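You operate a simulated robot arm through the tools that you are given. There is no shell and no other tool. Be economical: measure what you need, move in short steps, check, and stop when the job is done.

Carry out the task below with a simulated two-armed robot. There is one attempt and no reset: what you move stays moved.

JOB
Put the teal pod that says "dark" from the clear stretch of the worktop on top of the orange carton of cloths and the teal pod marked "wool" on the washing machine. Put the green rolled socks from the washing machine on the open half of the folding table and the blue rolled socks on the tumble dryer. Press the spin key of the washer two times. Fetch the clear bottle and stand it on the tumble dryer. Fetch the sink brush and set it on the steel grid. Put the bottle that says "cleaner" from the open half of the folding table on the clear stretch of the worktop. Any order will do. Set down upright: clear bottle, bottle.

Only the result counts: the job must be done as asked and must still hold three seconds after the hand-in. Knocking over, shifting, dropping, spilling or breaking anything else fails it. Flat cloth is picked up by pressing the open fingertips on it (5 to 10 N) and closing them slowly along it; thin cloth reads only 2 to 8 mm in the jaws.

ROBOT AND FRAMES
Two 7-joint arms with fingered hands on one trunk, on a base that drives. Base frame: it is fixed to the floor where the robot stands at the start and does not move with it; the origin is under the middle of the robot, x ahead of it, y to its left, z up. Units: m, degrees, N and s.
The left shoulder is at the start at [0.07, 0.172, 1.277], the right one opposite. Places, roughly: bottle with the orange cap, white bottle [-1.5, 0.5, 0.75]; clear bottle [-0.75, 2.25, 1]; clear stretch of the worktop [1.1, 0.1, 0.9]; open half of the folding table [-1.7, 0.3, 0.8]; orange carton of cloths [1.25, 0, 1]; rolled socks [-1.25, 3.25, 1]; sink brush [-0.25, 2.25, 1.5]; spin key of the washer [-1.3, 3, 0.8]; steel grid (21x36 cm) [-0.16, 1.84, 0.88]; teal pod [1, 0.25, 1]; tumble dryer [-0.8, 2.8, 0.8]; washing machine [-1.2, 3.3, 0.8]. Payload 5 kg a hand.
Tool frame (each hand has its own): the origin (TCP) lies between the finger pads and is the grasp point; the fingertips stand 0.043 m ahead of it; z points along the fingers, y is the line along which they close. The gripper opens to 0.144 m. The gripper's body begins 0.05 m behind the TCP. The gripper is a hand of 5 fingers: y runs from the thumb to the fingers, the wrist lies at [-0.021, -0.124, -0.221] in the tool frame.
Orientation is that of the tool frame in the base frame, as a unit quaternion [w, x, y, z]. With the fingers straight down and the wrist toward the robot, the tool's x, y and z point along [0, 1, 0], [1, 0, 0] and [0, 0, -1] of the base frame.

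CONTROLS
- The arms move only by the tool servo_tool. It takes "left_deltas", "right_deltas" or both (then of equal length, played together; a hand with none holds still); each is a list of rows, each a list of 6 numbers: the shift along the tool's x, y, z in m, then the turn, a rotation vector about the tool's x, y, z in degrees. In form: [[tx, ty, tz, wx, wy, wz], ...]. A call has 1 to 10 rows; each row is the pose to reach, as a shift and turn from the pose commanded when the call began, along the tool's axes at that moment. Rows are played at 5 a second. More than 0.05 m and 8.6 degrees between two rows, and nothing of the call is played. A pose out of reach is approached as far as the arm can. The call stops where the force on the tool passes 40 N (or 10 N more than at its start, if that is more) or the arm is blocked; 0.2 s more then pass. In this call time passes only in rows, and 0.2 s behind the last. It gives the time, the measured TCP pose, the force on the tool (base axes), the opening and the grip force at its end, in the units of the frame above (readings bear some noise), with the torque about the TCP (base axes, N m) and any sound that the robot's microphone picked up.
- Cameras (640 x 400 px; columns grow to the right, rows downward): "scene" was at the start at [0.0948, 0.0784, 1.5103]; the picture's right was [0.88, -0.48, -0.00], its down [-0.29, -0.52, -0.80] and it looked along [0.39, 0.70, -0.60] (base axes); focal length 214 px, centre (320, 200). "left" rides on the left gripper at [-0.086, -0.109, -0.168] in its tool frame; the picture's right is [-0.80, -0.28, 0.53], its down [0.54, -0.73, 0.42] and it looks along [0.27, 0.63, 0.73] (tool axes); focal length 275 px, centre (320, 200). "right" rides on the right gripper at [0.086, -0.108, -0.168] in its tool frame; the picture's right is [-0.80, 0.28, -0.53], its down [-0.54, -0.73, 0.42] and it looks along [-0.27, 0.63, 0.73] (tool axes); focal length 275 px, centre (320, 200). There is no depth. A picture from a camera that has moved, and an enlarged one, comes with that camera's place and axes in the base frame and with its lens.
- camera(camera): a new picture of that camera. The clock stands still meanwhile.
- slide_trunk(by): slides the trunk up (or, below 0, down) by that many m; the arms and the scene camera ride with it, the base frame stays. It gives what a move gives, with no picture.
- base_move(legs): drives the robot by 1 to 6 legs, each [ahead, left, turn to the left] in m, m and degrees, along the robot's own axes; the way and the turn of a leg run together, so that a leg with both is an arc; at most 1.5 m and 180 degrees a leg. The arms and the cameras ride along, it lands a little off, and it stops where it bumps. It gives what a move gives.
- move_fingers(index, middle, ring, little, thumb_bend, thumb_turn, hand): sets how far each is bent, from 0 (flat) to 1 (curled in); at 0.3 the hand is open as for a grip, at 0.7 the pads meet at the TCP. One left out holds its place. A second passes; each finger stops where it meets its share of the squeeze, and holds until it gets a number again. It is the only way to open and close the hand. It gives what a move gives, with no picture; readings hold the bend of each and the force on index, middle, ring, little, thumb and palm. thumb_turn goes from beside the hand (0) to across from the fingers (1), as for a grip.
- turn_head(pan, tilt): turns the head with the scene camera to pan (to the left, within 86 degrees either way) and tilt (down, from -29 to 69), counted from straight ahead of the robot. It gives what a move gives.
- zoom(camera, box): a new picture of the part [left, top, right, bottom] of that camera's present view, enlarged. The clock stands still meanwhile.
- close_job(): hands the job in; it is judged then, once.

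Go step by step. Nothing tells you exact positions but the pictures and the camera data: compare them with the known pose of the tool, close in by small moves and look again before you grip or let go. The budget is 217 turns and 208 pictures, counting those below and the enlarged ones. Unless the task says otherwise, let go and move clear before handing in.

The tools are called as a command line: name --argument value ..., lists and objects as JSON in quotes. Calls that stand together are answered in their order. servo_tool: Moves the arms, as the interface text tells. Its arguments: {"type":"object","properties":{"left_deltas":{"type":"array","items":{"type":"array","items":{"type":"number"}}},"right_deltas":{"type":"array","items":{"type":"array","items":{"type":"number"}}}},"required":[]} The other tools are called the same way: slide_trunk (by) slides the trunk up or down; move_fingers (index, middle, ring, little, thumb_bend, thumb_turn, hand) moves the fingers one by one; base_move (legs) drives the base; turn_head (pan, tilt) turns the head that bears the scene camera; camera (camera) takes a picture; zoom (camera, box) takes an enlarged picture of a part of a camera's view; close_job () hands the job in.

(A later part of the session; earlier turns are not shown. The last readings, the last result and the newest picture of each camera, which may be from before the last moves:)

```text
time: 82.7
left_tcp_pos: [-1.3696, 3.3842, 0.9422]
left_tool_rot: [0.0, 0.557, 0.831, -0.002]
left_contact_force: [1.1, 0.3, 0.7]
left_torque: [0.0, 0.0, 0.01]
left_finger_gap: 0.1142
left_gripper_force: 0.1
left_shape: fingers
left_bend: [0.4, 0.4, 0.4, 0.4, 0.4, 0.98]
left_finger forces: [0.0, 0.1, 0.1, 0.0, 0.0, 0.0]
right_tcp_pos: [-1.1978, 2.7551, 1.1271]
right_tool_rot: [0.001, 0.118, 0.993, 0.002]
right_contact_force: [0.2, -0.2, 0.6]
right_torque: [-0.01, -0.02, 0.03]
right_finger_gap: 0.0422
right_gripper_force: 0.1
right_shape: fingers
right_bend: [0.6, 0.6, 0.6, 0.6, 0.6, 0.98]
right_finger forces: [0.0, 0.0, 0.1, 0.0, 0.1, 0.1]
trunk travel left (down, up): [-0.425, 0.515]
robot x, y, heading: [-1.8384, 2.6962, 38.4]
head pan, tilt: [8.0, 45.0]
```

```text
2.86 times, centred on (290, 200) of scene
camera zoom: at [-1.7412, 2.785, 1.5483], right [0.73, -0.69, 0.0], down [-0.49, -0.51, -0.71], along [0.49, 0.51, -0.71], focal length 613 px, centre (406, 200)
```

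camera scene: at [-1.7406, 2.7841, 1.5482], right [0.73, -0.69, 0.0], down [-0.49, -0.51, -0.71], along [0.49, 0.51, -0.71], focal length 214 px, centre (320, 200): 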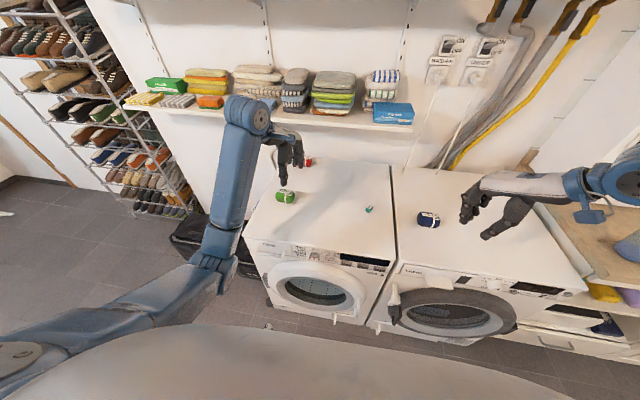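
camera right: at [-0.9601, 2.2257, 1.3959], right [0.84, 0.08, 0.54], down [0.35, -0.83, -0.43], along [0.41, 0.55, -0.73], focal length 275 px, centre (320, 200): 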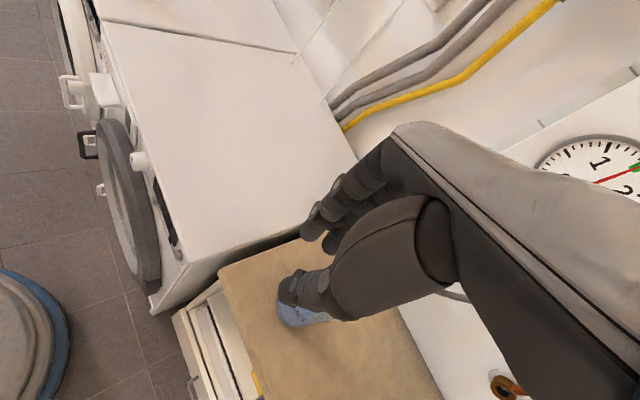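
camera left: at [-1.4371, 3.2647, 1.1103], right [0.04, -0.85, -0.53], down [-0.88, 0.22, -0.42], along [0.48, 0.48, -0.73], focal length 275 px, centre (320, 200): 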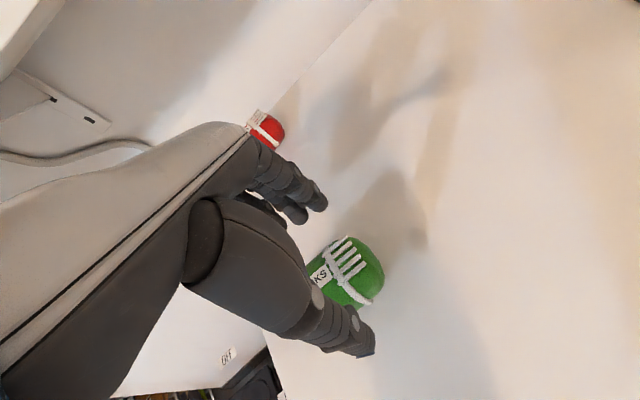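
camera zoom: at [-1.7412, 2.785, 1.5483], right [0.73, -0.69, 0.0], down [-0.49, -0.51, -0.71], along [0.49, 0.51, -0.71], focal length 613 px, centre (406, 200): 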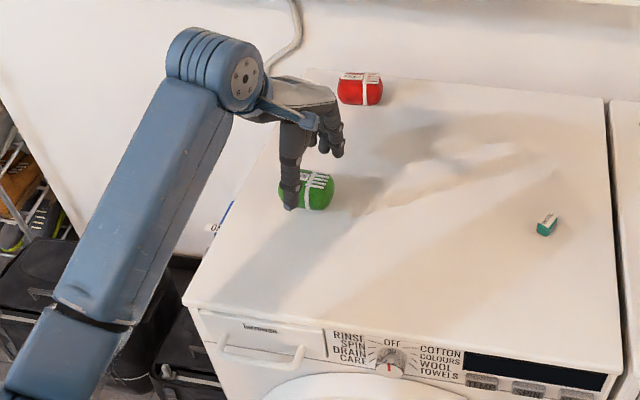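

servo_tool --left_deltas '[[-0.004, 0, 0.018, 0, 0, 0], [-0.005, 0, 0.033, 0, 0, 0]]'

move_fingers --hand "left" --index 0.7 --middle 0.7 --ring 0.7 --little 0.6 --thumb_bend 0.7

servo_tool --left_deltas '[[0, 0, -0.04, 0, 0, 0], [0, 0, -0.08, 0, 0, 0], [0, 0, -0.12, 0, 0, 0], [0.0, -0.03, -0.15, 0, 0, 0], [0.0, -0.06, -0.18, 0, 0, 0], [0.0, -0.1, -0.2, 0, 0, 0], [0.0, -0.14, -0.22, 0, 0, 0]]'

camera --camera "left"

```text
time: 83.3
left_tcp_pos: [-1.3677, 3.382, 0.9071]
left_tool_rot: [0.0, 0.556, 0.831, -0.002]
left_contact_force: [0.7, -0.8, -0.6]
left_torque: [-0.02, 0.02, -0.03]
left_finger_gap: 0.1143
left_gripper_force: 0.1
left_shape: fingers
left_bend: [0.4, 0.4, 0.4, 0.4, 0.4, 0.98]
left_finger forces: [0.0, 0.0, 0.0, 0.0, 0.0, 0.0]
right_tcp_pos: [-1.1986, 2.754, 1.1273]
right_tool_rot: [0.0, 0.119, 0.993, 0.003]
right_contact_force: [-0.5, -0.1, 0.7]
right_torque: [-0.02, 0.0, -0.04]
right_finger_gap: 0.0425
right_gripper_force: 0.1
right_shape: fingers
right_bend: [0.6, 0.6, 0.6, 0.6, 0.6, 0.98]
right_finger forces: [0.0, 0.1, 0.0, 0.0, 0.0, 0.0]
trunk travel left (down, up): [-0.425, 0.515]
robot x, y, heading: [-1.8364, 2.6896, 38.3]
head pan, tilt: [8.0, 45.0]
```

```text
time: 84.3
left_tcp_pos: [-1.3676, 3.3808, 0.9088]
left_tool_rot: [0.0, 0.556, 0.831, -0.002]
left_contact_force: [-0.3, 0.3, -0.1]
left_torque: [-0.02, 0.0, -0.01]
left_finger_gap: 0.0632
left_gripper_force: 22.1
left_shape: fingers
left_bend: [0.56, 0.62, 0.66, 0.6, 0.56, 0.95]
left_finger forces: [9.7, 7.9, 4.7, 0.0, 22.2, 0.0]
right_tcp_pos: [-1.1984, 2.7535, 1.127]
right_tool_rot: [0.0, 0.117, 0.993, 0.003]
right_contact_force: [0.2, -0.3, -0.3]
right_torque: [0.03, 0.02, -0.02]
right_finger_gap: 0.0423
right_gripper_force: 0.0
right_shape: fingers
right_bend: [0.6, 0.6, 0.6, 0.6, 0.6, 0.98]
right_finger forces: [0.0, 0.0, 0.1, 0.1, 0.0, 0.1]
trunk travel left (down, up): [-0.425, 0.515]
robot x, y, heading: [-1.8399, 2.6884, 38.6]
head pan, tilt: [8.0, 45.0]
```

```text
time: 85.9
left_tcp_pos: [-1.5004, 3.3276, 1.1296]
left_tool_rot: [0.001, 0.556, 0.831, -0.001]
left_contact_force: [0.2, 0.0, -0.4]
left_torque: [0.04, -0.03, -0.03]
left_finger_gap: 0.0632
left_gripper_force: 21.9
left_shape: fingers
left_bend: [0.56, 0.62, 0.66, 0.6, 0.56, 0.95]
left_finger forces: [9.4, 7.8, 5.0, 0.1, 22.2, 0.0]
right_tcp_pos: [-1.2007, 2.7532, 1.1283]
right_tool_rot: [0.001, 0.118, 0.993, 0.003]
right_contact_force: [-0.6, 0.0, 0.3]
right_torque: [0.02, -0.08, -0.02]
right_finger_gap: 0.0423
right_gripper_force: 0.1
right_shape: fingers
right_bend: [0.6, 0.6, 0.6, 0.6, 0.6, 0.98]
right_finger forces: [0.1, 0.0, 0.1, 0.1, 0.0, 0.1]
trunk travel left (down, up): [-0.425, 0.515]
robot x, y, heading: [-1.8358, 2.6944, 38.6]
head pan, tilt: [8.0, 45.0]
```

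```text
128 pictures are left
camera left: at [-1.5682, 3.207, 1.2981], right [0.04, -0.85, -0.53], down [-0.88, 0.22, -0.42], along [0.48, 0.48, -0.73], focal length 275 px, centre (320, 200)
```

left: 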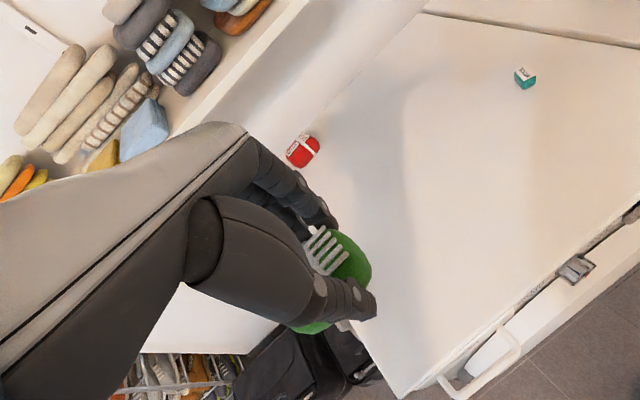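

Green socks are held. I'll back the base off 0.25 m, shape the right hand into a pointing index, and square it to the washer front.

base_move --legs '[[-0.25, 0, 0]]'

move_fingers --hand "right" --index 0 --middle 1 --ring 1 --little 1 --thumb_bend 0.9

servo_tool --right_deltas '[[0, 0, 0, 0, 0, 7.6], [0, 0, 0, 0, 0, 15.2], [0, 0, 0, 0, 0, 22.8], [0, 0, 0, 0, 0, 30.4], [0, 0, 0, 0, 0, 38]]'

camera --camera "right"

camera --camera "scene"

```text
time: 87.7
left_tcp_pos: [-1.6945, 3.1733, 1.1278]
left_tool_rot: [0.0, 0.556, 0.831, -0.001]
left_contact_force: [0.8, 0.1, -1.0]
left_torque: [-0.01, -0.01, 0.01]
left_finger_gap: 0.0631
left_gripper_force: 22.0
left_shape: fingers
left_bend: [0.56, 0.62, 0.66, 0.6, 0.56, 0.95]
left_finger forces: [9.4, 7.7, 4.9, 0.0, 22.1, 0.0]
right_tcp_pos: [-1.3939, 2.5976, 1.1265]
right_tool_rot: [0.0, 0.118, 0.993, 0.003]
right_contact_force: [1.0, -0.3, 0.8]
right_torque: [-0.01, 0.01, 0.01]
right_finger_gap: 0.0423
right_gripper_force: 0.2
right_shape: fingers
right_bend: [0.6, 0.6, 0.6, 0.6, 0.6, 0.98]
right_finger forces: [0.0, 0.0, 0.0, 0.1, 0.1, 0.1]
trunk travel left (down, up): [-0.425, 0.515]
robot x, y, heading: [-2.0341, 2.5349, 38.4]
head pan, tilt: [8.0, 45.0]
```

```text
time: 88.7
left_tcp_pos: [-1.6929, 3.1731, 1.1288]
left_tool_rot: [0.0, 0.556, 0.831, -0.002]
left_contact_force: [0.2, -0.7, -0.1]
left_torque: [-0.02, -0.01, 0.02]
left_finger_gap: 0.0632
left_gripper_force: 22.2
left_shape: fingers
left_bend: [0.56, 0.62, 0.66, 0.6, 0.56, 0.95]
left_finger forces: [9.5, 7.7, 4.9, 0.0, 22.2, 0.0]
right_tcp_pos: [-1.394, 2.5989, 1.1274]
right_tool_rot: [0.0, 0.117, 0.993, 0.002]
right_contact_force: [0.3, -0.6, 0.6]
right_torque: [-0.01, -0.02, 0.0]
right_finger_gap: 0.0859
right_gripper_force: 0.3
right_shape: fingers
right_bend: [0.0, 1.0, 1.0, 1.0, 0.9, 0.97]
right_finger forces: [0.0, 0.1, 0.0, 0.0, 0.0, 0.1]
trunk travel left (down, up): [-0.425, 0.515]
robot x, y, heading: [-2.0364, 2.5381, 38.6]
head pan, tilt: [8.0, 45.0]
```

```text
time: 89.9
left_tcp_pos: [-1.694, 3.1726, 1.1287]
left_tool_rot: [-0.001, 0.556, 0.831, -0.002]
left_contact_force: [0.2, 0.5, 0.2]
left_torque: [0.03, -0.03, -0.01]
left_finger_gap: 0.0629
left_gripper_force: 22.5
left_shape: fingers
left_bend: [0.56, 0.62, 0.66, 0.6, 0.56, 0.95]
left_finger forces: [9.6, 7.6, 4.9, 0.0, 22.1, 0.1]
right_tcp_pos: [-1.3928, 2.5987, 1.1268]
right_tool_rot: [-0.001, 0.436, 0.9, 0.003]
right_contact_force: [-0.2, -0.3, -0.2]
right_torque: [0.02, 0.02, -0.03]
right_finger_gap: 0.086
right_gripper_force: 0.0
right_shape: fingers
right_bend: [0.0, 1.0, 1.0, 1.0, 0.9, 0.97]
right_finger forces: [0.1, 0.0, 0.1, 0.0, 0.0, 0.0]
trunk travel left (down, up): [-0.425, 0.515]
robot x, y, heading: [-2.0362, 2.5337, 38.7]
head pan, tilt: [8.0, 45.0]
```

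```text
127 pictures are left
camera right: at [-1.5322, 2.5988, 1.2947], right [0.72, -0.45, 0.53], down [-0.23, -0.87, -0.43], along [0.66, 0.18, -0.73], focal length 275 px, centre (320, 200)
```

right: 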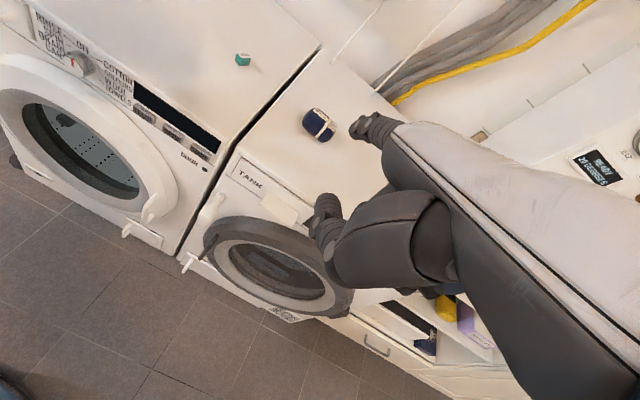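

```text
126 pictures are left
camera scene: at [-1.9366, 2.6295, 1.5482], right [0.73, -0.69, 0.0], down [-0.49, -0.51, -0.71], along [0.49, 0.51, -0.71], focal length 214 px, centre (320, 200)
```

scene: 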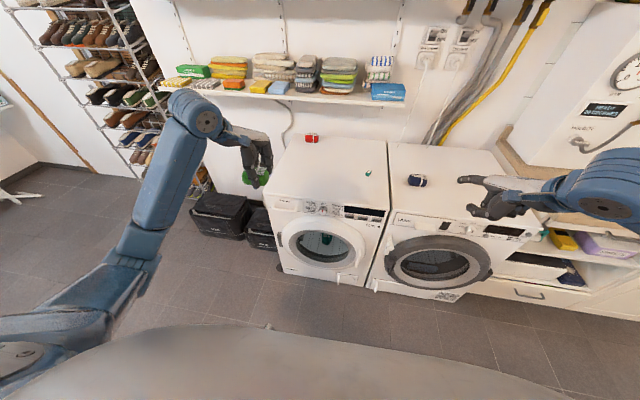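

The straight index points level along the forward direction, tip about 0.124 ahead of the TCP, 0.025 left, 0.022 up. Zooming on the panel to fix the key.

zoom --camera "scene" --box '[320, 180, 420, 250]'

zoom --camera "right" --box '[60, 40, 260, 200]'

```text
5.71 times, centred on (370, 215) of scene
camera zoom: at [-1.9366, 2.6295, 1.5482], right [0.73, -0.69, 0.0], down [-0.49, -0.51, -0.71], along [0.49, 0.51, -0.71], focal length 1226 px, centre (34, 114)
```

zoom: 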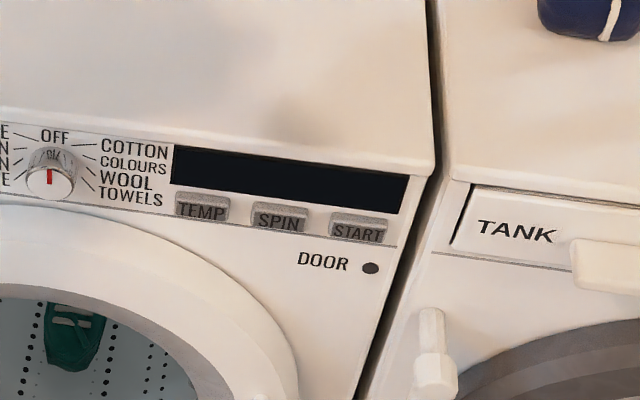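

```text
2.50 times, centred on (160, 120) of right
camera zoom: at [-1.5322, 2.5988, 1.2947], right [0.72, -0.45, 0.53], down [-0.23, -0.87, -0.43], along [0.66, 0.18, -0.73], focal length 688 px, centre (720, 400)
```

zoom: 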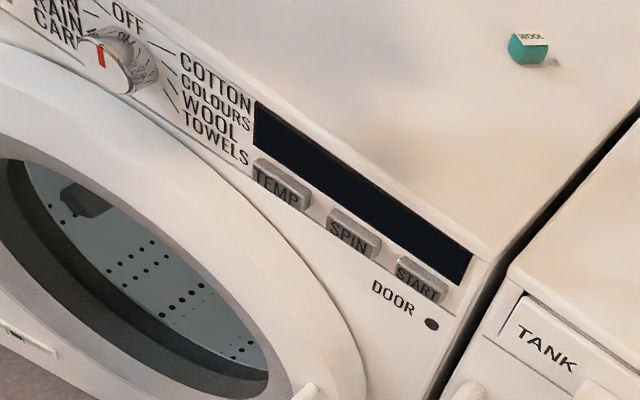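

SPIN key at (-1.345, 2.955, 0.777). Moving the index to about 9 cm in front of it.

servo_tool --right_deltas '[[0.0225, 0.003, 0.0374, 0, 0, 0], [0.045, 0.006, 0.0748, 0, 0, 0], [0.0675, 0.009, 0.1122, 0, 0, 0], [0.09, 0.012, 0.1496, 0, 0, 0], [0.1125, 0.015, 0.187, 0, 0, 0], [0.135, 0.018, 0.2244, 0, 0, 0], [0.1575, 0.021, 0.2618, 0, 0, 0], [0.18, 0.024, 0.2992, 0, 0, 0], [0.2025, 0.027, 0.3366, 0, 0, 0], [0.225, 0.03, 0.374, 0, 0, 0]]'

zoom --camera "scene" --box '[300, 170, 440, 270]'

camera --camera "right"

```text
time: 92.3
left_tcp_pos: [-1.6915, 3.1685, 1.1297]
left_tool_rot: [-0.002, 0.557, 0.83, -0.001]
left_contact_force: [0.8, 0.0, -1.0]
left_torque: [0.08, 0.04, 0.01]
left_finger_gap: 0.0633
left_gripper_force: 21.5
left_shape: fingers
left_bend: [0.56, 0.62, 0.66, 0.6, 0.56, 0.95]
left_finger forces: [9.6, 7.6, 4.9, 0.0, 22.2, 0.1]
right_tcp_pos: [-1.5888, 2.7889, 0.7157]
right_tool_rot: [-0.072, 0.444, 0.893, -0.026]
right_contact_force: [1.7, -0.8, -1.0]
right_torque: [0.16, 0.14, -0.02]
right_finger_gap: 0.086
right_gripper_force: 0.1
right_shape: fingers
right_bend: [0.0, 1.0, 1.0, 1.0, 0.9, 0.98]
right_finger forces: [0.0, 0.0, 0.0, 0.0, 0.1, 0.1]
trunk travel left (down, up): [-0.425, 0.515]
robot x, y, heading: [-2.0333, 2.5356, 38.3]
head pan, tilt: [8.0, 45.0]
stopped in row 10 (right hand): the arm was blocked; the commanded pose is now the measured one
```

```text
4.00 times, centred on (370, 220) of scene
camera zoom: at [-1.9345, 2.6243, 1.5484], right [0.72, -0.69, 0.0], down [-0.49, -0.51, -0.71], along [0.49, 0.51, -0.71], focal length 858 px, centre (120, 120)
```

zoom: 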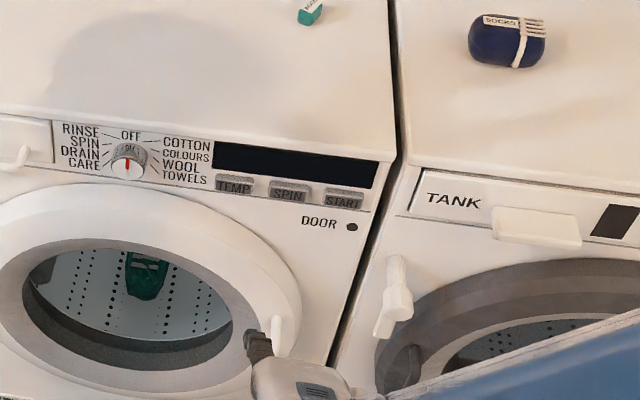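

```text
122 pictures are left
camera right: at [-1.7013, 2.7908, 0.9023], right [0.78, -0.47, 0.41], down [-0.31, -0.86, -0.39], along [0.54, 0.18, -0.82], focal length 275 px, centre (320, 200)
```

right: 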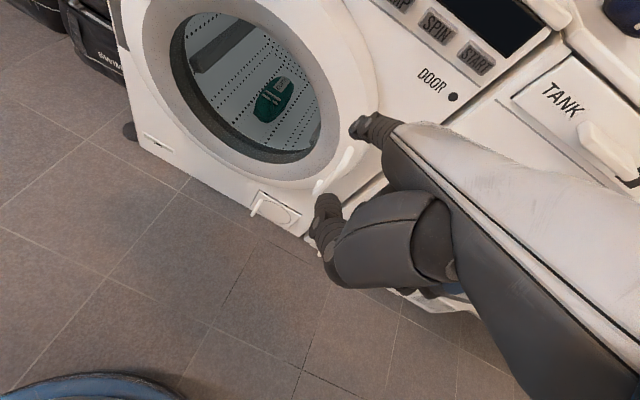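

The right arm got blocked close to the body. I'll raise the hand, restore its orientation, then lower the trunk for a better arm posture.

servo_tool --right_deltas '[[0, 0.015, -0.04, -1.6, -1.5, -0.3], [0, 0.03, -0.08, -3.2, -3, -0.6], [0, 0.045, -0.12, -4.8, -4.5, -0.9], [0, 0.06, -0.16, -6.3, -6.1, -1.2]]'

camera --camera "scene"

```text
time: 93.3
left_tcp_pos: [-1.6933, 3.1715, 1.1302]
left_tool_rot: [0.0, 0.557, 0.831, -0.002]
left_contact_force: [0.1, -0.4, -0.7]
left_torque: [0.02, -0.03, -0.02]
left_finger_gap: 0.0633
left_gripper_force: 21.7
left_shape: fingers
left_bend: [0.56, 0.62, 0.66, 0.6, 0.56, 0.95]
left_finger forces: [9.5, 7.8, 4.8, 0.0, 22.1, 0.0]
right_tcp_pos: [-1.5186, 2.8282, 0.868]
right_tool_rot: [0.002, 0.435, 0.9, -0.002]
right_contact_force: [-0.1, 0.4, -0.5]
right_torque: [0.03, 0.01, 0.0]
right_finger_gap: 0.086
right_gripper_force: 0.0
right_shape: fingers
right_bend: [0.0, 1.0, 1.0, 1.0, 0.9, 0.98]
right_finger forces: [0.0, 0.0, 0.0, 0.0, 0.0, 0.0]
trunk travel left (down, up): [-0.425, 0.515]
robot x, y, heading: [-2.032, 2.5352, 38.4]
head pan, tilt: [8.0, 45.0]
```

```text
121 pictures are left
camera scene: at [-1.9374, 2.6289, 1.5482], right [0.72, -0.69, 0.0], down [-0.49, -0.51, -0.71], along [0.49, 0.51, -0.71], focal length 214 px, centre (320, 200)
```

scene: 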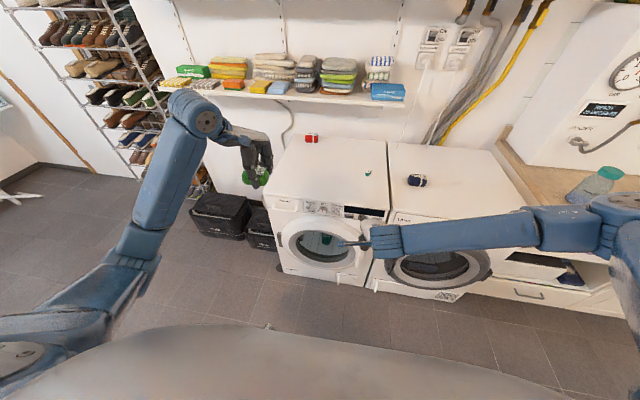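

slide_trunk --by -0.115

servo_tool --right_deltas '[[-0.016, 0.01, 0, 0, 0, 0], [-0.032, 0.02, 0, 0, 0, 0]]'

camera --camera "right"

zoom --camera "scene" --box '[300, 170, 440, 270]'

camera --camera "left"

```text
time: 94.8
left_tcp_pos: [-1.6931, 3.173, 1.0146]
left_tool_rot: [-0.001, 0.556, 0.831, -0.002]
left_contact_force: [-0.2, -0.9, -0.5]
left_torque: [0.02, -0.03, -0.04]
left_finger_gap: 0.063
left_gripper_force: 21.8
left_shape: fingers
left_bend: [0.56, 0.62, 0.66, 0.6, 0.56, 0.95]
left_finger forces: [9.6, 7.7, 4.9, 0.0, 22.1, 0.0]
right_tcp_pos: [-1.5171, 2.828, 0.7531]
right_tool_rot: [0.002, 0.435, 0.9, -0.001]
right_contact_force: [-0.2, 0.3, 0.0]
right_torque: [-0.02, 0.02, 0.02]
right_finger_gap: 0.0859
right_gripper_force: 0.1
right_shape: fingers
right_bend: [0.0, 1.0, 1.0, 1.0, 0.9, 0.98]
right_finger forces: [0.0, 0.0, 0.0, 0.0, 0.1, 0.0]
trunk travel left (down, up): [-0.31, 0.63]
robot x, y, heading: [-2.0337, 2.5388, 38.5]
head pan, tilt: [8.0, 45.0]
```

```text
time: 95.4
left_tcp_pos: [-1.6942, 3.1727, 1.0147]
left_tool_rot: [0.0, 0.557, 0.831, -0.002]
left_contact_force: [0.6, -1.2, -0.3]
left_torque: [0.03, -0.05, 0.01]
left_finger_gap: 0.0629
left_gripper_force: 22.2
left_shape: fingers
left_bend: [0.56, 0.62, 0.66, 0.6, 0.56, 0.95]
left_finger forces: [9.5, 7.7, 4.8, 0.0, 22.1, 0.0]
right_tcp_pos: [-1.4833, 2.8136, 0.7528]
right_tool_rot: [0.002, 0.435, 0.9, -0.001]
right_contact_force: [0.8, 0.2, 0.4]
right_torque: [-0.04, -0.04, 0.02]
right_finger_gap: 0.0858
right_gripper_force: 0.1
right_shape: fingers
right_bend: [0.0, 1.0, 1.0, 1.0, 0.9, 0.98]
right_finger forces: [0.0, 0.0, 0.1, 0.0, 0.0, 0.0]
trunk travel left (down, up): [-0.31, 0.63]
robot x, y, heading: [-2.0364, 2.5356, 38.6]
head pan, tilt: [8.0, 45.0]
```

```text
120 pictures are left
camera right: at [-1.6227, 2.8161, 0.9197], right [0.72, -0.45, 0.54], down [-0.23, -0.88, -0.42], along [0.66, 0.18, -0.73], focal length 275 px, centre (320, 200)
```

right: 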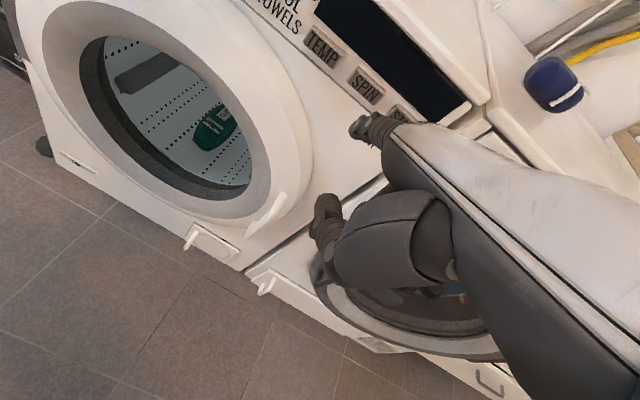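

```text
4.00 times, centred on (370, 220) of scene
camera zoom: at [-1.937, 2.6286, 1.4333], right [0.72, -0.69, 0.0], down [-0.49, -0.51, -0.71], along [0.49, 0.51, -0.71], focal length 858 px, centre (120, 120)
```

zoom: 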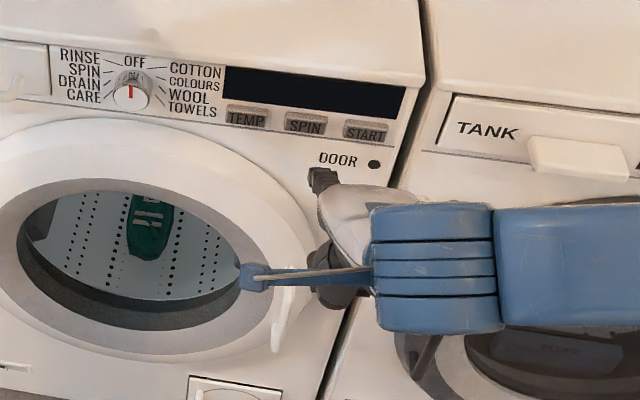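

```text
118 pictures are left
camera left: at [-1.7615, 3.0519, 1.1824], right [0.04, -0.85, -0.53], down [-0.88, 0.22, -0.42], along [0.48, 0.48, -0.73], focal length 275 px, centre (320, 200)
```

left: 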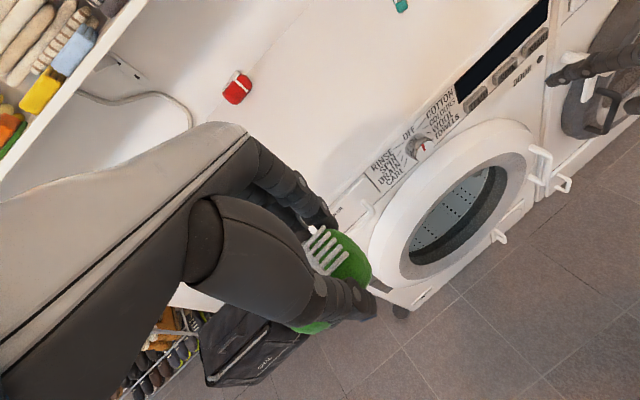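

servo_tool --right_deltas '[[0.003, 0.025, -0.002, 0, 0, 0], [0.006, 0.05, -0.005, 0, 0, 0]]'

zoom --camera "right" --box '[280, 30, 440, 150]'

zoom --camera "scene" --box '[330, 170, 410, 220]'

zoom --camera "left" --box '[440, 20, 620, 130]'

```text
time: 96.0
left_tcp_pos: [-1.694, 3.1734, 1.0138]
left_tool_rot: [0.0, 0.556, 0.831, -0.002]
left_contact_force: [0.5, -1.2, -0.3]
left_torque: [0.01, 0.01, 0.01]
left_finger_gap: 0.0631
left_gripper_force: 22.6
left_shape: fingers
left_bend: [0.56, 0.62, 0.66, 0.6, 0.56, 0.95]
left_finger forces: [9.5, 7.7, 4.9, 0.1, 22.0, 0.0]
right_tcp_pos: [-1.4462, 2.8502, 0.7563]
right_tool_rot: [0.002, 0.436, 0.9, -0.002]
right_contact_force: [0.1, -0.3, -0.5]
right_torque: [-0.02, -0.02, 0.03]
right_finger_gap: 0.0858
right_gripper_force: 0.0
right_shape: fingers
right_bend: [0.0, 1.0, 1.0, 1.0, 0.9, 0.98]
right_finger forces: [0.0, 0.0, 0.1, 0.0, 0.0, 0.1]
trunk travel left (down, up): [-0.31, 0.63]
robot x, y, heading: [-2.0323, 2.5357, 38.3]
head pan, tilt: [8.0, 45.0]
```

```text
3.33 times, centred on (360, 90) of right
camera zoom: at [-1.5864, 2.8532, 0.9228], right [0.72, -0.45, 0.54], down [-0.23, -0.88, -0.42], along [0.66, 0.17, -0.73], focal length 918 px, centre (187, 567)
```

zoom: 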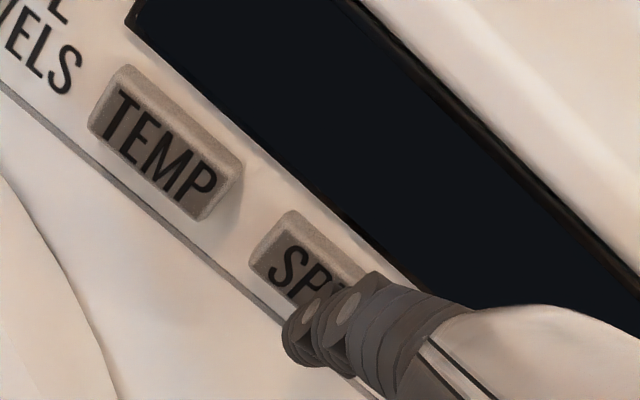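

```text
8.00 times, centred on (370, 195) of scene
camera zoom: at [-1.9369, 2.6297, 1.4332], right [0.72, -0.69, 0.0], down [-0.49, -0.51, -0.71], along [0.49, 0.51, -0.71], focal length 1716 px, centre (-80, 240)
```

zoom: 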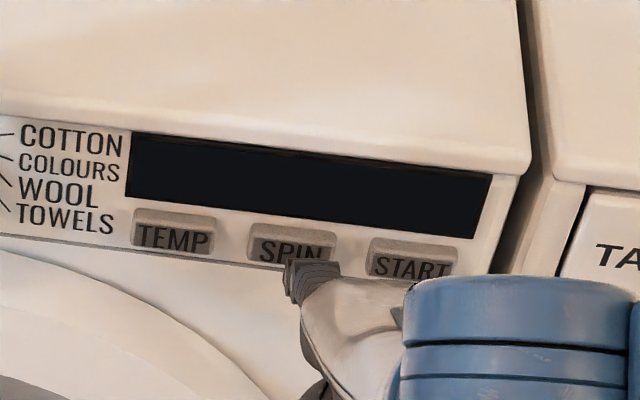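

```text
3.56 times, centred on (530, 75) of left
camera zoom: at [-1.7612, 3.0527, 1.1819], right [0.04, -0.85, -0.53], down [-0.88, 0.22, -0.42], along [0.48, 0.48, -0.73], focal length 979 px, centre (-427, 644)
```

zoom: 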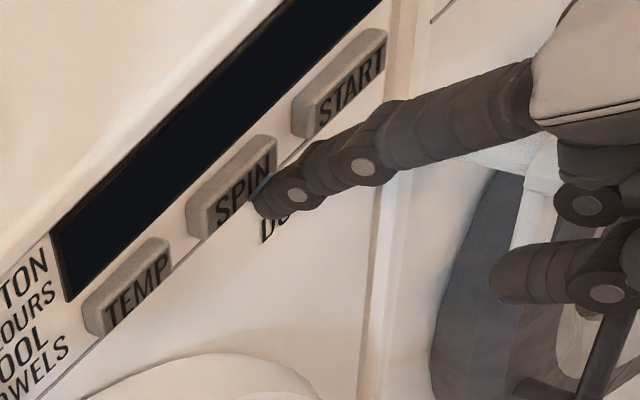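

Tip is just short of SPIN. I'll shift 5 mm left and press in small steps.

servo_tool --right_deltas '[[0.005, 0.008, 0, 0, 0, 0], [0.005, 0.014, 0, 0, 0, 0], [0.005, 0.018, 0, 0, 0, 0], [0.005, 0.022, 0, 0, 0, 0]]'

zoom --camera "left" --box '[440, 20, 620, 130]'

zoom --camera "scene" --box '[330, 170, 410, 220]'

```text
time: 97.0
left_tcp_pos: [-1.6946, 3.1726, 1.0147]
left_tool_rot: [0.0, 0.556, 0.831, -0.002]
left_contact_force: [0.8, -0.6, -0.6]
left_torque: [0.02, -0.03, 0.01]
left_finger_gap: 0.0629
left_gripper_force: 22.2
left_shape: fingers
left_bend: [0.56, 0.62, 0.66, 0.6, 0.56, 0.95]
left_finger forces: [9.5, 7.7, 5.0, 0.1, 22.1, 0.0]
right_tcp_pos: [-1.4341, 2.8674, 0.7564]
right_tool_rot: [0.002, 0.436, 0.9, -0.002]
right_contact_force: [-8.0, -6.4, -2.9]
right_torque: [-0.3, 0.33, 0.24]
right_finger_gap: 0.0759
right_gripper_force: 5.5
right_shape: fingers
right_bend: [0.04, 1.0, 1.0, 1.0, 0.9, 0.98]
right_finger forces: [10.8, 0.0, 0.0, 0.1, 0.0, 0.1]
trunk travel left (down, up): [-0.31, 0.63]
robot x, y, heading: [-2.0307, 2.5382, 38.5]
head pan, tilt: [8.0, 45.0]
heard: click
```

```text
3.56 times, centred on (530, 75) of left
camera zoom: at [-1.7622, 3.0517, 1.1825], right [0.04, -0.85, -0.53], down [-0.88, 0.22, -0.42], along [0.48, 0.48, -0.73], focal length 979 px, centre (-427, 644)
```

zoom: 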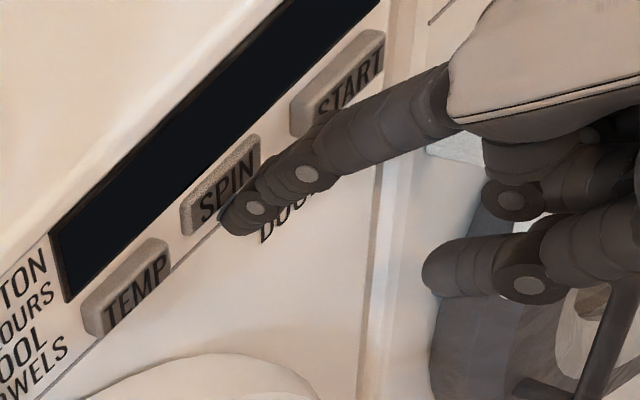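

```text
8.00 times, centred on (370, 195) of scene
camera zoom: at [-1.938, 2.6285, 1.4332], right [0.72, -0.69, 0.0], down [-0.49, -0.51, -0.71], along [0.49, 0.51, -0.71], focal length 1716 px, centre (-80, 240)
```

zoom: 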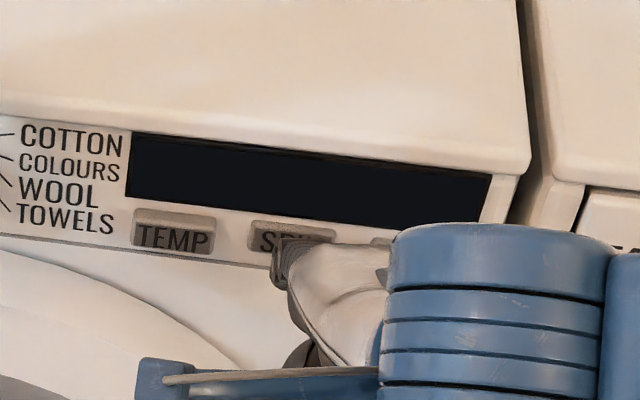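

One click heard. Releasing fully, then pressing again the same way.

servo_tool --right_deltas '[[0, -0.012, 0, 0, 0, 0], [0, -0.025, 0, 0, 0, 0], [0, -0.025, 0, 0, 0, 0]]'

zoom --camera "left" --box '[440, 20, 620, 130]'

servo_tool --right_deltas '[[0, 0.01, 0, 0, 0, 0], [0, 0.017, 0, 0, 0, 0], [0, 0.021, 0, 0, 0, 0], [0, 0.025, 0, 0, 0, 0]]'

```text
time: 97.8
left_tcp_pos: [-1.693, 3.173, 1.0136]
left_tool_rot: [0.0, 0.557, 0.831, -0.002]
left_contact_force: [1.2, 0.7, -0.4]
left_torque: [-0.05, -0.01, -0.01]
left_finger_gap: 0.0632
left_gripper_force: 21.7
left_shape: fingers
left_bend: [0.56, 0.62, 0.66, 0.6, 0.56, 0.95]
left_finger forces: [9.5, 7.7, 4.9, 0.0, 22.2, 0.1]
right_tcp_pos: [-1.4511, 2.8537, 0.7567]
right_tool_rot: [0.003, 0.436, 0.9, -0.001]
right_contact_force: [0.6, 0.1, -0.7]
right_torque: [0.0, 0.02, 0.03]
right_finger_gap: 0.0859
right_gripper_force: 0.0
right_shape: fingers
right_bend: [0.0, 1.0, 1.0, 1.0, 0.9, 0.98]
right_finger forces: [0.0, 0.0, 0.0, 0.0, 0.0, 0.0]
trunk travel left (down, up): [-0.31, 0.63]
robot x, y, heading: [-2.0355, 2.5337, 38.1]
head pan, tilt: [8.0, 45.0]
```

```text
3.56 times, centred on (530, 75) of left
camera zoom: at [-1.7612, 3.0527, 1.182], right [0.04, -0.85, -0.53], down [-0.88, 0.22, -0.42], along [0.48, 0.48, -0.73], focal length 979 px, centre (-427, 644)
```

zoom: 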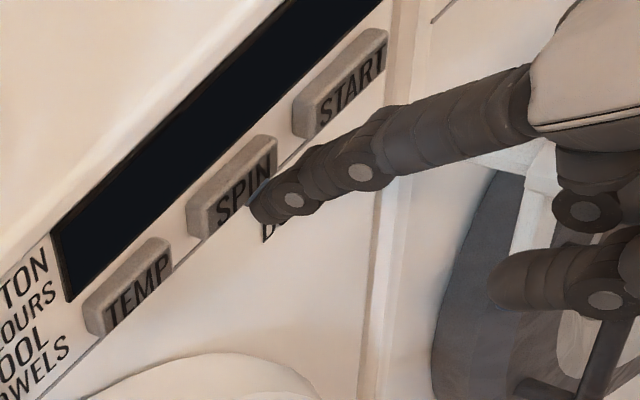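

```text
time: 98.8
left_tcp_pos: [-1.6948, 3.1724, 1.014]
left_tool_rot: [0.0, 0.556, 0.831, -0.002]
left_contact_force: [0.8, 0.0, -1.3]
left_torque: [0.0, -0.01, -0.01]
left_finger_gap: 0.063
left_gripper_force: 22.1
left_shape: fingers
left_bend: [0.56, 0.62, 0.66, 0.6, 0.56, 0.95]
left_finger forces: [9.4, 7.7, 4.9, 0.0, 22.1, 0.1]
right_tcp_pos: [-1.4345, 2.8676, 0.7573]
right_tool_rot: [0.003, 0.435, 0.9, -0.002]
right_contact_force: [-9.6, -6.9, -2.3]
right_torque: [-0.28, 0.27, 0.24]
right_finger_gap: 0.076
right_gripper_force: 5.5
right_shape: fingers
right_bend: [0.04, 1.0, 1.0, 1.0, 0.9, 0.98]
right_finger forces: [11.0, 0.0, 0.1, 0.0, 0.0, 0.0]
trunk travel left (down, up): [-0.31, 0.63]
robot x, y, heading: [-2.0388, 2.5377, 38.5]
head pan, tilt: [8.0, 45.0]
heard: click
```

Second click heard. Withdrawing, raising the trunk and reopening the right hand.

servo_tool --right_deltas '[[0, -0.03, 0, 0, 0, 0], [0, -0.06, 0, 0, 0, 0], [0, -0.08, -0.03, 0, 0, 0], [0, -0.08, -0.07, 0, 0, 0], [0, -0.08, -0.11, 0, 0, 0], [0, -0.08, -0.15, 0, 0, 0], [0, -0.08, -0.19, 0, 0, 0], [-0.02, -0.08, -0.23, 0, 0, 0], [-0.04, -0.08, -0.27, 0, 0, 0], [-0.06, -0.08, -0.31, 0, 0, 0]]'

slide_trunk --by 0.115

move_fingers --hand "right" --index 0.3 --middle 0.3 --ring 0.3 --little 0.3 --thumb_bend 0.3

camera --camera "scene"

```text
time: 101.0
left_tcp_pos: [-1.6949, 3.1722, 1.0143]
left_tool_rot: [-0.001, 0.556, 0.831, -0.001]
left_contact_force: [0.2, -0.3, -2.0]
left_torque: [0.03, -0.02, -0.01]
left_finger_gap: 0.0631
left_gripper_force: 22.3
left_shape: fingers
left_bend: [0.56, 0.62, 0.66, 0.6, 0.56, 0.95]
left_finger forces: [9.5, 7.7, 5.0, 0.0, 22.1, 0.1]
right_tcp_pos: [-1.4582, 2.7728, 1.0676]
right_tool_rot: [0.002, 0.434, 0.901, -0.002]
right_contact_force: [0.9, -0.3, -0.4]
right_torque: [0.02, -0.01, -0.02]
right_finger_gap: 0.0861
right_gripper_force: 0.0
right_shape: fingers
right_bend: [0.0, 1.0, 1.0, 1.0, 0.9, 0.98]
right_finger forces: [0.0, 0.0, 0.0, 0.1, 0.1, 0.0]
trunk travel left (down, up): [-0.31, 0.63]
robot x, y, heading: [-2.0361, 2.5369, 38.5]
head pan, tilt: [8.0, 45.0]
```

```text
time: 102.4
left_tcp_pos: [-1.6941, 3.1733, 1.1282]
left_tool_rot: [-0.001, 0.557, 0.831, -0.001]
left_contact_force: [-0.1, -0.9, -1.3]
left_torque: [-0.02, 0.0, -0.01]
left_finger_gap: 0.0629
left_gripper_force: 22.3
left_shape: fingers
left_bend: [0.56, 0.62, 0.66, 0.6, 0.56, 0.95]
left_finger forces: [9.5, 7.6, 4.9, 0.1, 22.2, 0.1]
right_tcp_pos: [-1.4586, 2.7746, 1.1827]
right_tool_rot: [0.002, 0.436, 0.9, -0.002]
right_contact_force: [-0.4, 0.4, -0.2]
right_torque: [0.01, 0.01, 0.01]
right_finger_gap: 0.0858
right_gripper_force: 0.1
right_shape: fingers
right_bend: [0.0, 1.0, 1.0, 1.0, 0.9, 0.98]
right_finger forces: [0.0, 0.1, 0.0, 0.0, 0.1, 0.0]
trunk travel left (down, up): [-0.425, 0.515]
robot x, y, heading: [-2.035, 2.535, 38.6]
head pan, tilt: [8.0, 45.0]
```

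```text
time: 103.4
left_tcp_pos: [-1.6931, 3.1718, 1.1288]
left_tool_rot: [0.0, 0.557, 0.831, -0.002]
left_contact_force: [0.7, 0.0, -0.9]
left_torque: [0.02, -0.01, -0.04]
left_finger_gap: 0.063
left_gripper_force: 22.7
left_shape: fingers
left_bend: [0.56, 0.62, 0.66, 0.6, 0.56, 0.95]
left_finger forces: [9.5, 7.7, 5.0, 0.1, 22.1, 0.0]
right_tcp_pos: [-1.4577, 2.774, 1.1845]
right_tool_rot: [0.002, 0.436, 0.9, -0.001]
right_contact_force: [0.0, -0.1, 0.4]
right_torque: [0.01, -0.02, 0.0]
right_finger_gap: 0.1494
right_gripper_force: 0.0
right_shape: fingers
right_bend: [0.3, 0.3, 0.3, 0.3, 0.3, 0.98]
right_finger forces: [0.1, 0.0, 0.0, 0.0, 0.0, 0.0]
trunk travel left (down, up): [-0.425, 0.515]
robot x, y, heading: [-2.0331, 2.5379, 38.5]
head pan, tilt: [8.0, 45.0]
```

```text
111 pictures are left
camera scene: at [-1.9371, 2.6291, 1.5482], right [0.72, -0.69, 0.0], down [-0.49, -0.51, -0.71], along [0.49, 0.51, -0.71], focal length 214 px, centre (320, 200)
```

scene: 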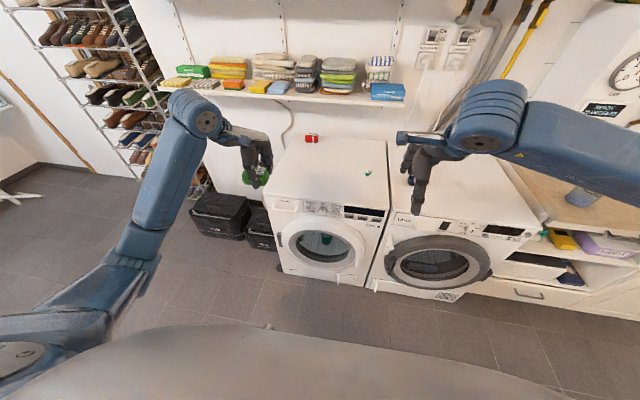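

base_move --legs '[[0, -0.65, 0], [0.165, 0, 0]]'

turn_head --pan -15 --tilt 45

camera --camera "scene"

camera --camera "right"

```text
time: 108.1
left_tcp_pos: [-1.1608, 2.7572, 1.1298]
left_tool_rot: [0.0, 0.558, 0.83, -0.002]
left_contact_force: [-1.1, -0.4, -0.3]
left_torque: [0.01, -0.05, -0.02]
left_finger_gap: 0.0632
left_gripper_force: 21.9
left_shape: fingers
left_bend: [0.56, 0.62, 0.66, 0.6, 0.56, 0.95]
left_finger forces: [9.5, 7.7, 4.9, 0.1, 22.1, 0.1]
right_tcp_pos: [-0.9273, 2.3584, 1.1839]
right_tool_rot: [0.003, 0.437, 0.9, -0.001]
right_contact_force: [-0.9, -0.2, -0.1]
right_torque: [-0.01, -0.05, -0.03]
right_finger_gap: 0.1494
right_gripper_force: 0.1
right_shape: fingers
right_bend: [0.3, 0.3, 0.3, 0.3, 0.3, 0.98]
right_finger forces: [0.0, 0.0, 0.0, 0.0, 0.0, 0.0]
trunk travel left (down, up): [-0.425, 0.515]
robot x, y, heading: [-1.5016, 2.1205, 37.9]
head pan, tilt: [8.0, 45.0]
```

```text
time: 108.9
left_tcp_pos: [-1.1581, 2.7594, 1.1292]
left_tool_rot: [0.0, 0.559, 0.829, -0.001]
left_contact_force: [-0.3, -0.1, -0.8]
left_torque: [-0.01, -0.03, 0.02]
left_finger_gap: 0.0632
left_gripper_force: 21.7
left_shape: fingers
left_bend: [0.56, 0.62, 0.66, 0.6, 0.56, 0.95]
left_finger forces: [9.5, 7.7, 4.9, 0.0, 22.2, 0.0]
right_tcp_pos: [-0.9261, 2.3604, 1.1825]
right_tool_rot: [0.002, 0.438, 0.899, -0.001]
right_contact_force: [-0.6, -0.3, -0.3]
right_torque: [-0.01, 0.03, 0.01]
right_finger_gap: 0.1492
right_gripper_force: 0.0
right_shape: fingers
right_bend: [0.3, 0.3, 0.3, 0.3, 0.3, 0.98]
right_finger forces: [0.0, 0.0, 0.0, 0.0, 0.0, 0.0]
trunk travel left (down, up): [-0.425, 0.515]
robot x, y, heading: [-1.5061, 2.1284, 38.2]
head pan, tilt: [-15.0, 45.0]
```

```text
110 pictures are left
camera scene: at [-1.3862, 2.1899, 1.5482], right [0.39, -0.92, 0.0], down [-0.65, -0.28, -0.71], along [0.65, 0.28, -0.71], focal length 214 px, centre (320, 200)
```

scene: 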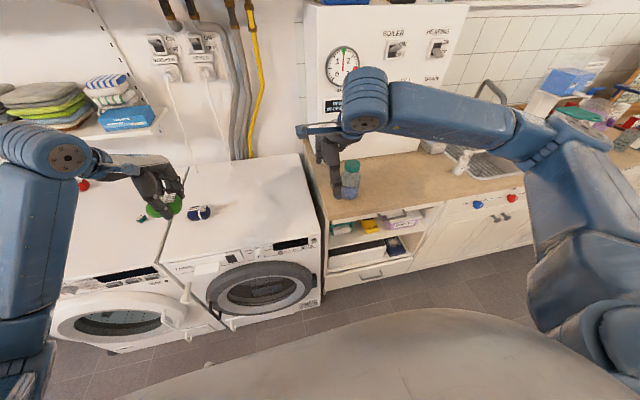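

```text
109 pictures are left
camera right: at [-1.0647, 2.362, 1.3508], right [0.71, -0.45, 0.54], down [-0.24, -0.88, -0.42], along [0.66, 0.17, -0.73], focal length 275 px, centre (320, 200)
```

right: 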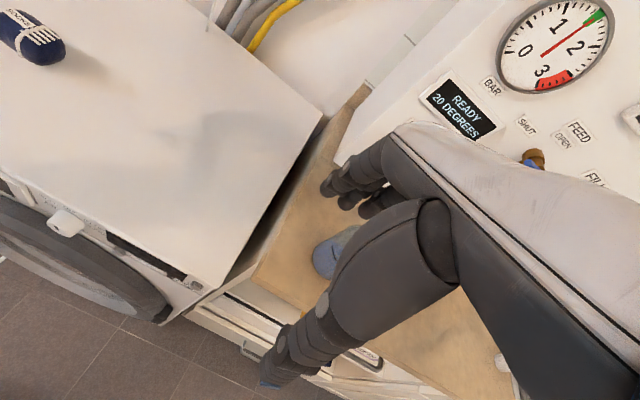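

zoom --camera "scene" --box '[270, 130, 430, 240]'

zoom --camera "right" --box '[260, 180, 420, 320]'

```text
3.64 times, centred on (350, 185) of scene
camera zoom: at [-1.3862, 2.1899, 1.5482], right [0.39, -0.92, 0.0], down [-0.65, -0.28, -0.71], along [0.65, 0.28, -0.71], focal length 780 px, centre (211, 254)
```

zoom: 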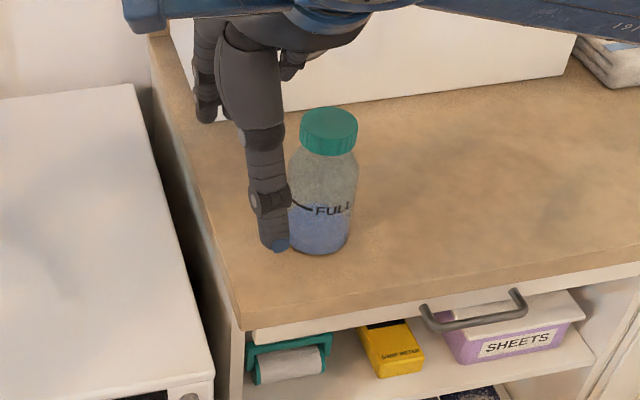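

```text
2.86 times, centred on (340, 250) of right
camera zoom: at [-1.0647, 2.362, 1.3508], right [0.71, -0.45, 0.54], down [-0.24, -0.88, -0.42], along [0.66, 0.17, -0.73], focal length 786 px, centre (263, 57)
```

zoom: 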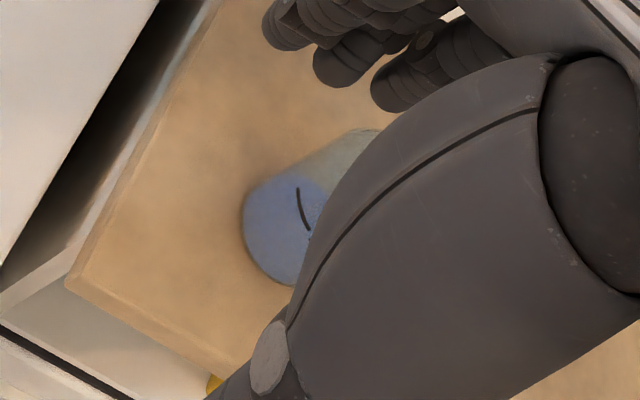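

The clear bottle stands at about (-0.720, 2.340), top z≈1.07, body about 8 cm wide. Moving the open right hand above it.

servo_tool --right_deltas '[[-0.03, 0.03, 0, 0, 0, 0], [-0.06, 0.06, 0, 0, 0, 0], [-0.09, 0.09, 0, 0, 0, 0], [-0.12, 0.12, 0, 0, 0, 0], [-0.143, 0.15, 0, 0, 0, 0]]'

camera --camera "right"

zoom --camera "scene" --box '[270, 130, 430, 240]'

camera --camera "left"

```text
time: 110.1
left_tcp_pos: [-1.1587, 2.7595, 1.1281]
left_tool_rot: [-0.001, 0.558, 0.83, -0.001]
left_contact_force: [-0.2, -0.1, 0.0]
left_torque: [0.0, -0.01, -0.01]
left_finger_gap: 0.063
left_gripper_force: 22.8
left_shape: fingers
left_bend: [0.56, 0.62, 0.66, 0.6, 0.56, 0.95]
left_finger forces: [9.5, 7.6, 4.8, 0.0, 22.2, 0.0]
right_tcp_pos: [-0.7162, 2.3386, 1.1831]
right_tool_rot: [0.002, 0.438, 0.899, -0.002]
right_contact_force: [-0.7, -0.1, 0.0]
right_torque: [-0.01, 0.06, -0.05]
right_finger_gap: 0.1494
right_gripper_force: 0.0
right_shape: fingers
right_bend: [0.3, 0.3, 0.3, 0.3, 0.3, 0.98]
right_finger forces: [0.0, 0.0, 0.0, 0.0, 0.0, 0.0]
trunk travel left (down, up): [-0.425, 0.515]
robot x, y, heading: [-1.5058, 2.1223, 38.2]
head pan, tilt: [-15.0, 45.0]
```

```text
106 pictures are left
camera right: at [-0.8563, 2.3412, 1.3506], right [0.71, -0.45, 0.54], down [-0.23, -0.88, -0.42], along [0.66, 0.17, -0.73], focal length 275 px, centre (320, 200)
```

right: 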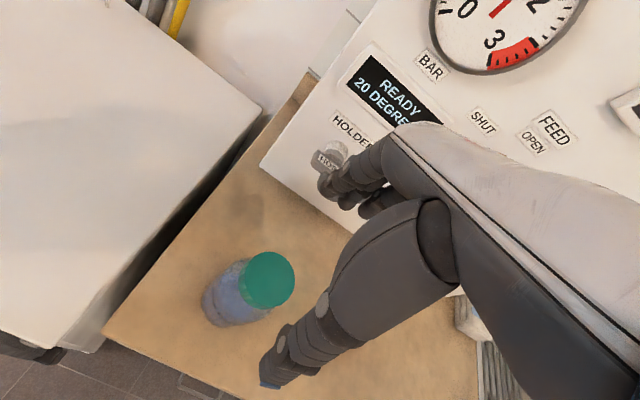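

```text
3.64 times, centred on (350, 185) of scene
camera zoom: at [-1.3853, 2.19, 1.5481], right [0.39, -0.92, 0.0], down [-0.65, -0.28, -0.71], along [0.65, 0.28, -0.71], focal length 780 px, centre (211, 254)
```

zoom: 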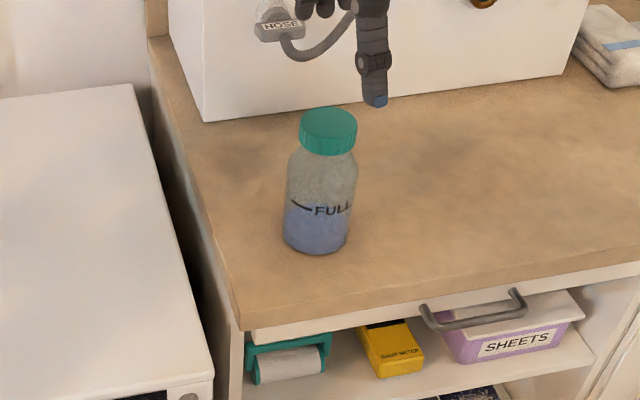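

```text
104 pictures are left
camera left: at [-1.2266, 2.639, 1.297], right [0.04, -0.85, -0.53], down [-0.88, 0.23, -0.42], along [0.48, 0.48, -0.73], focal length 275 px, centre (320, 200)
```

left: 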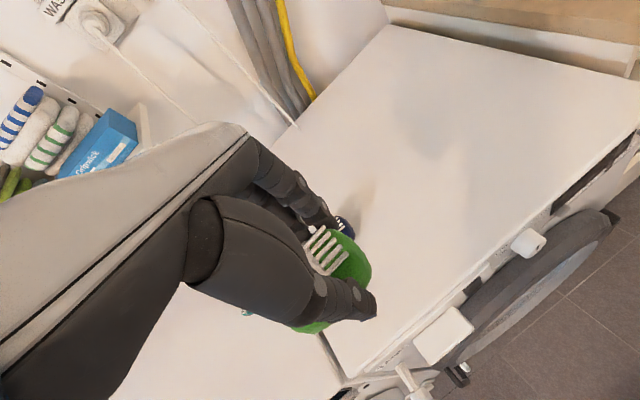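

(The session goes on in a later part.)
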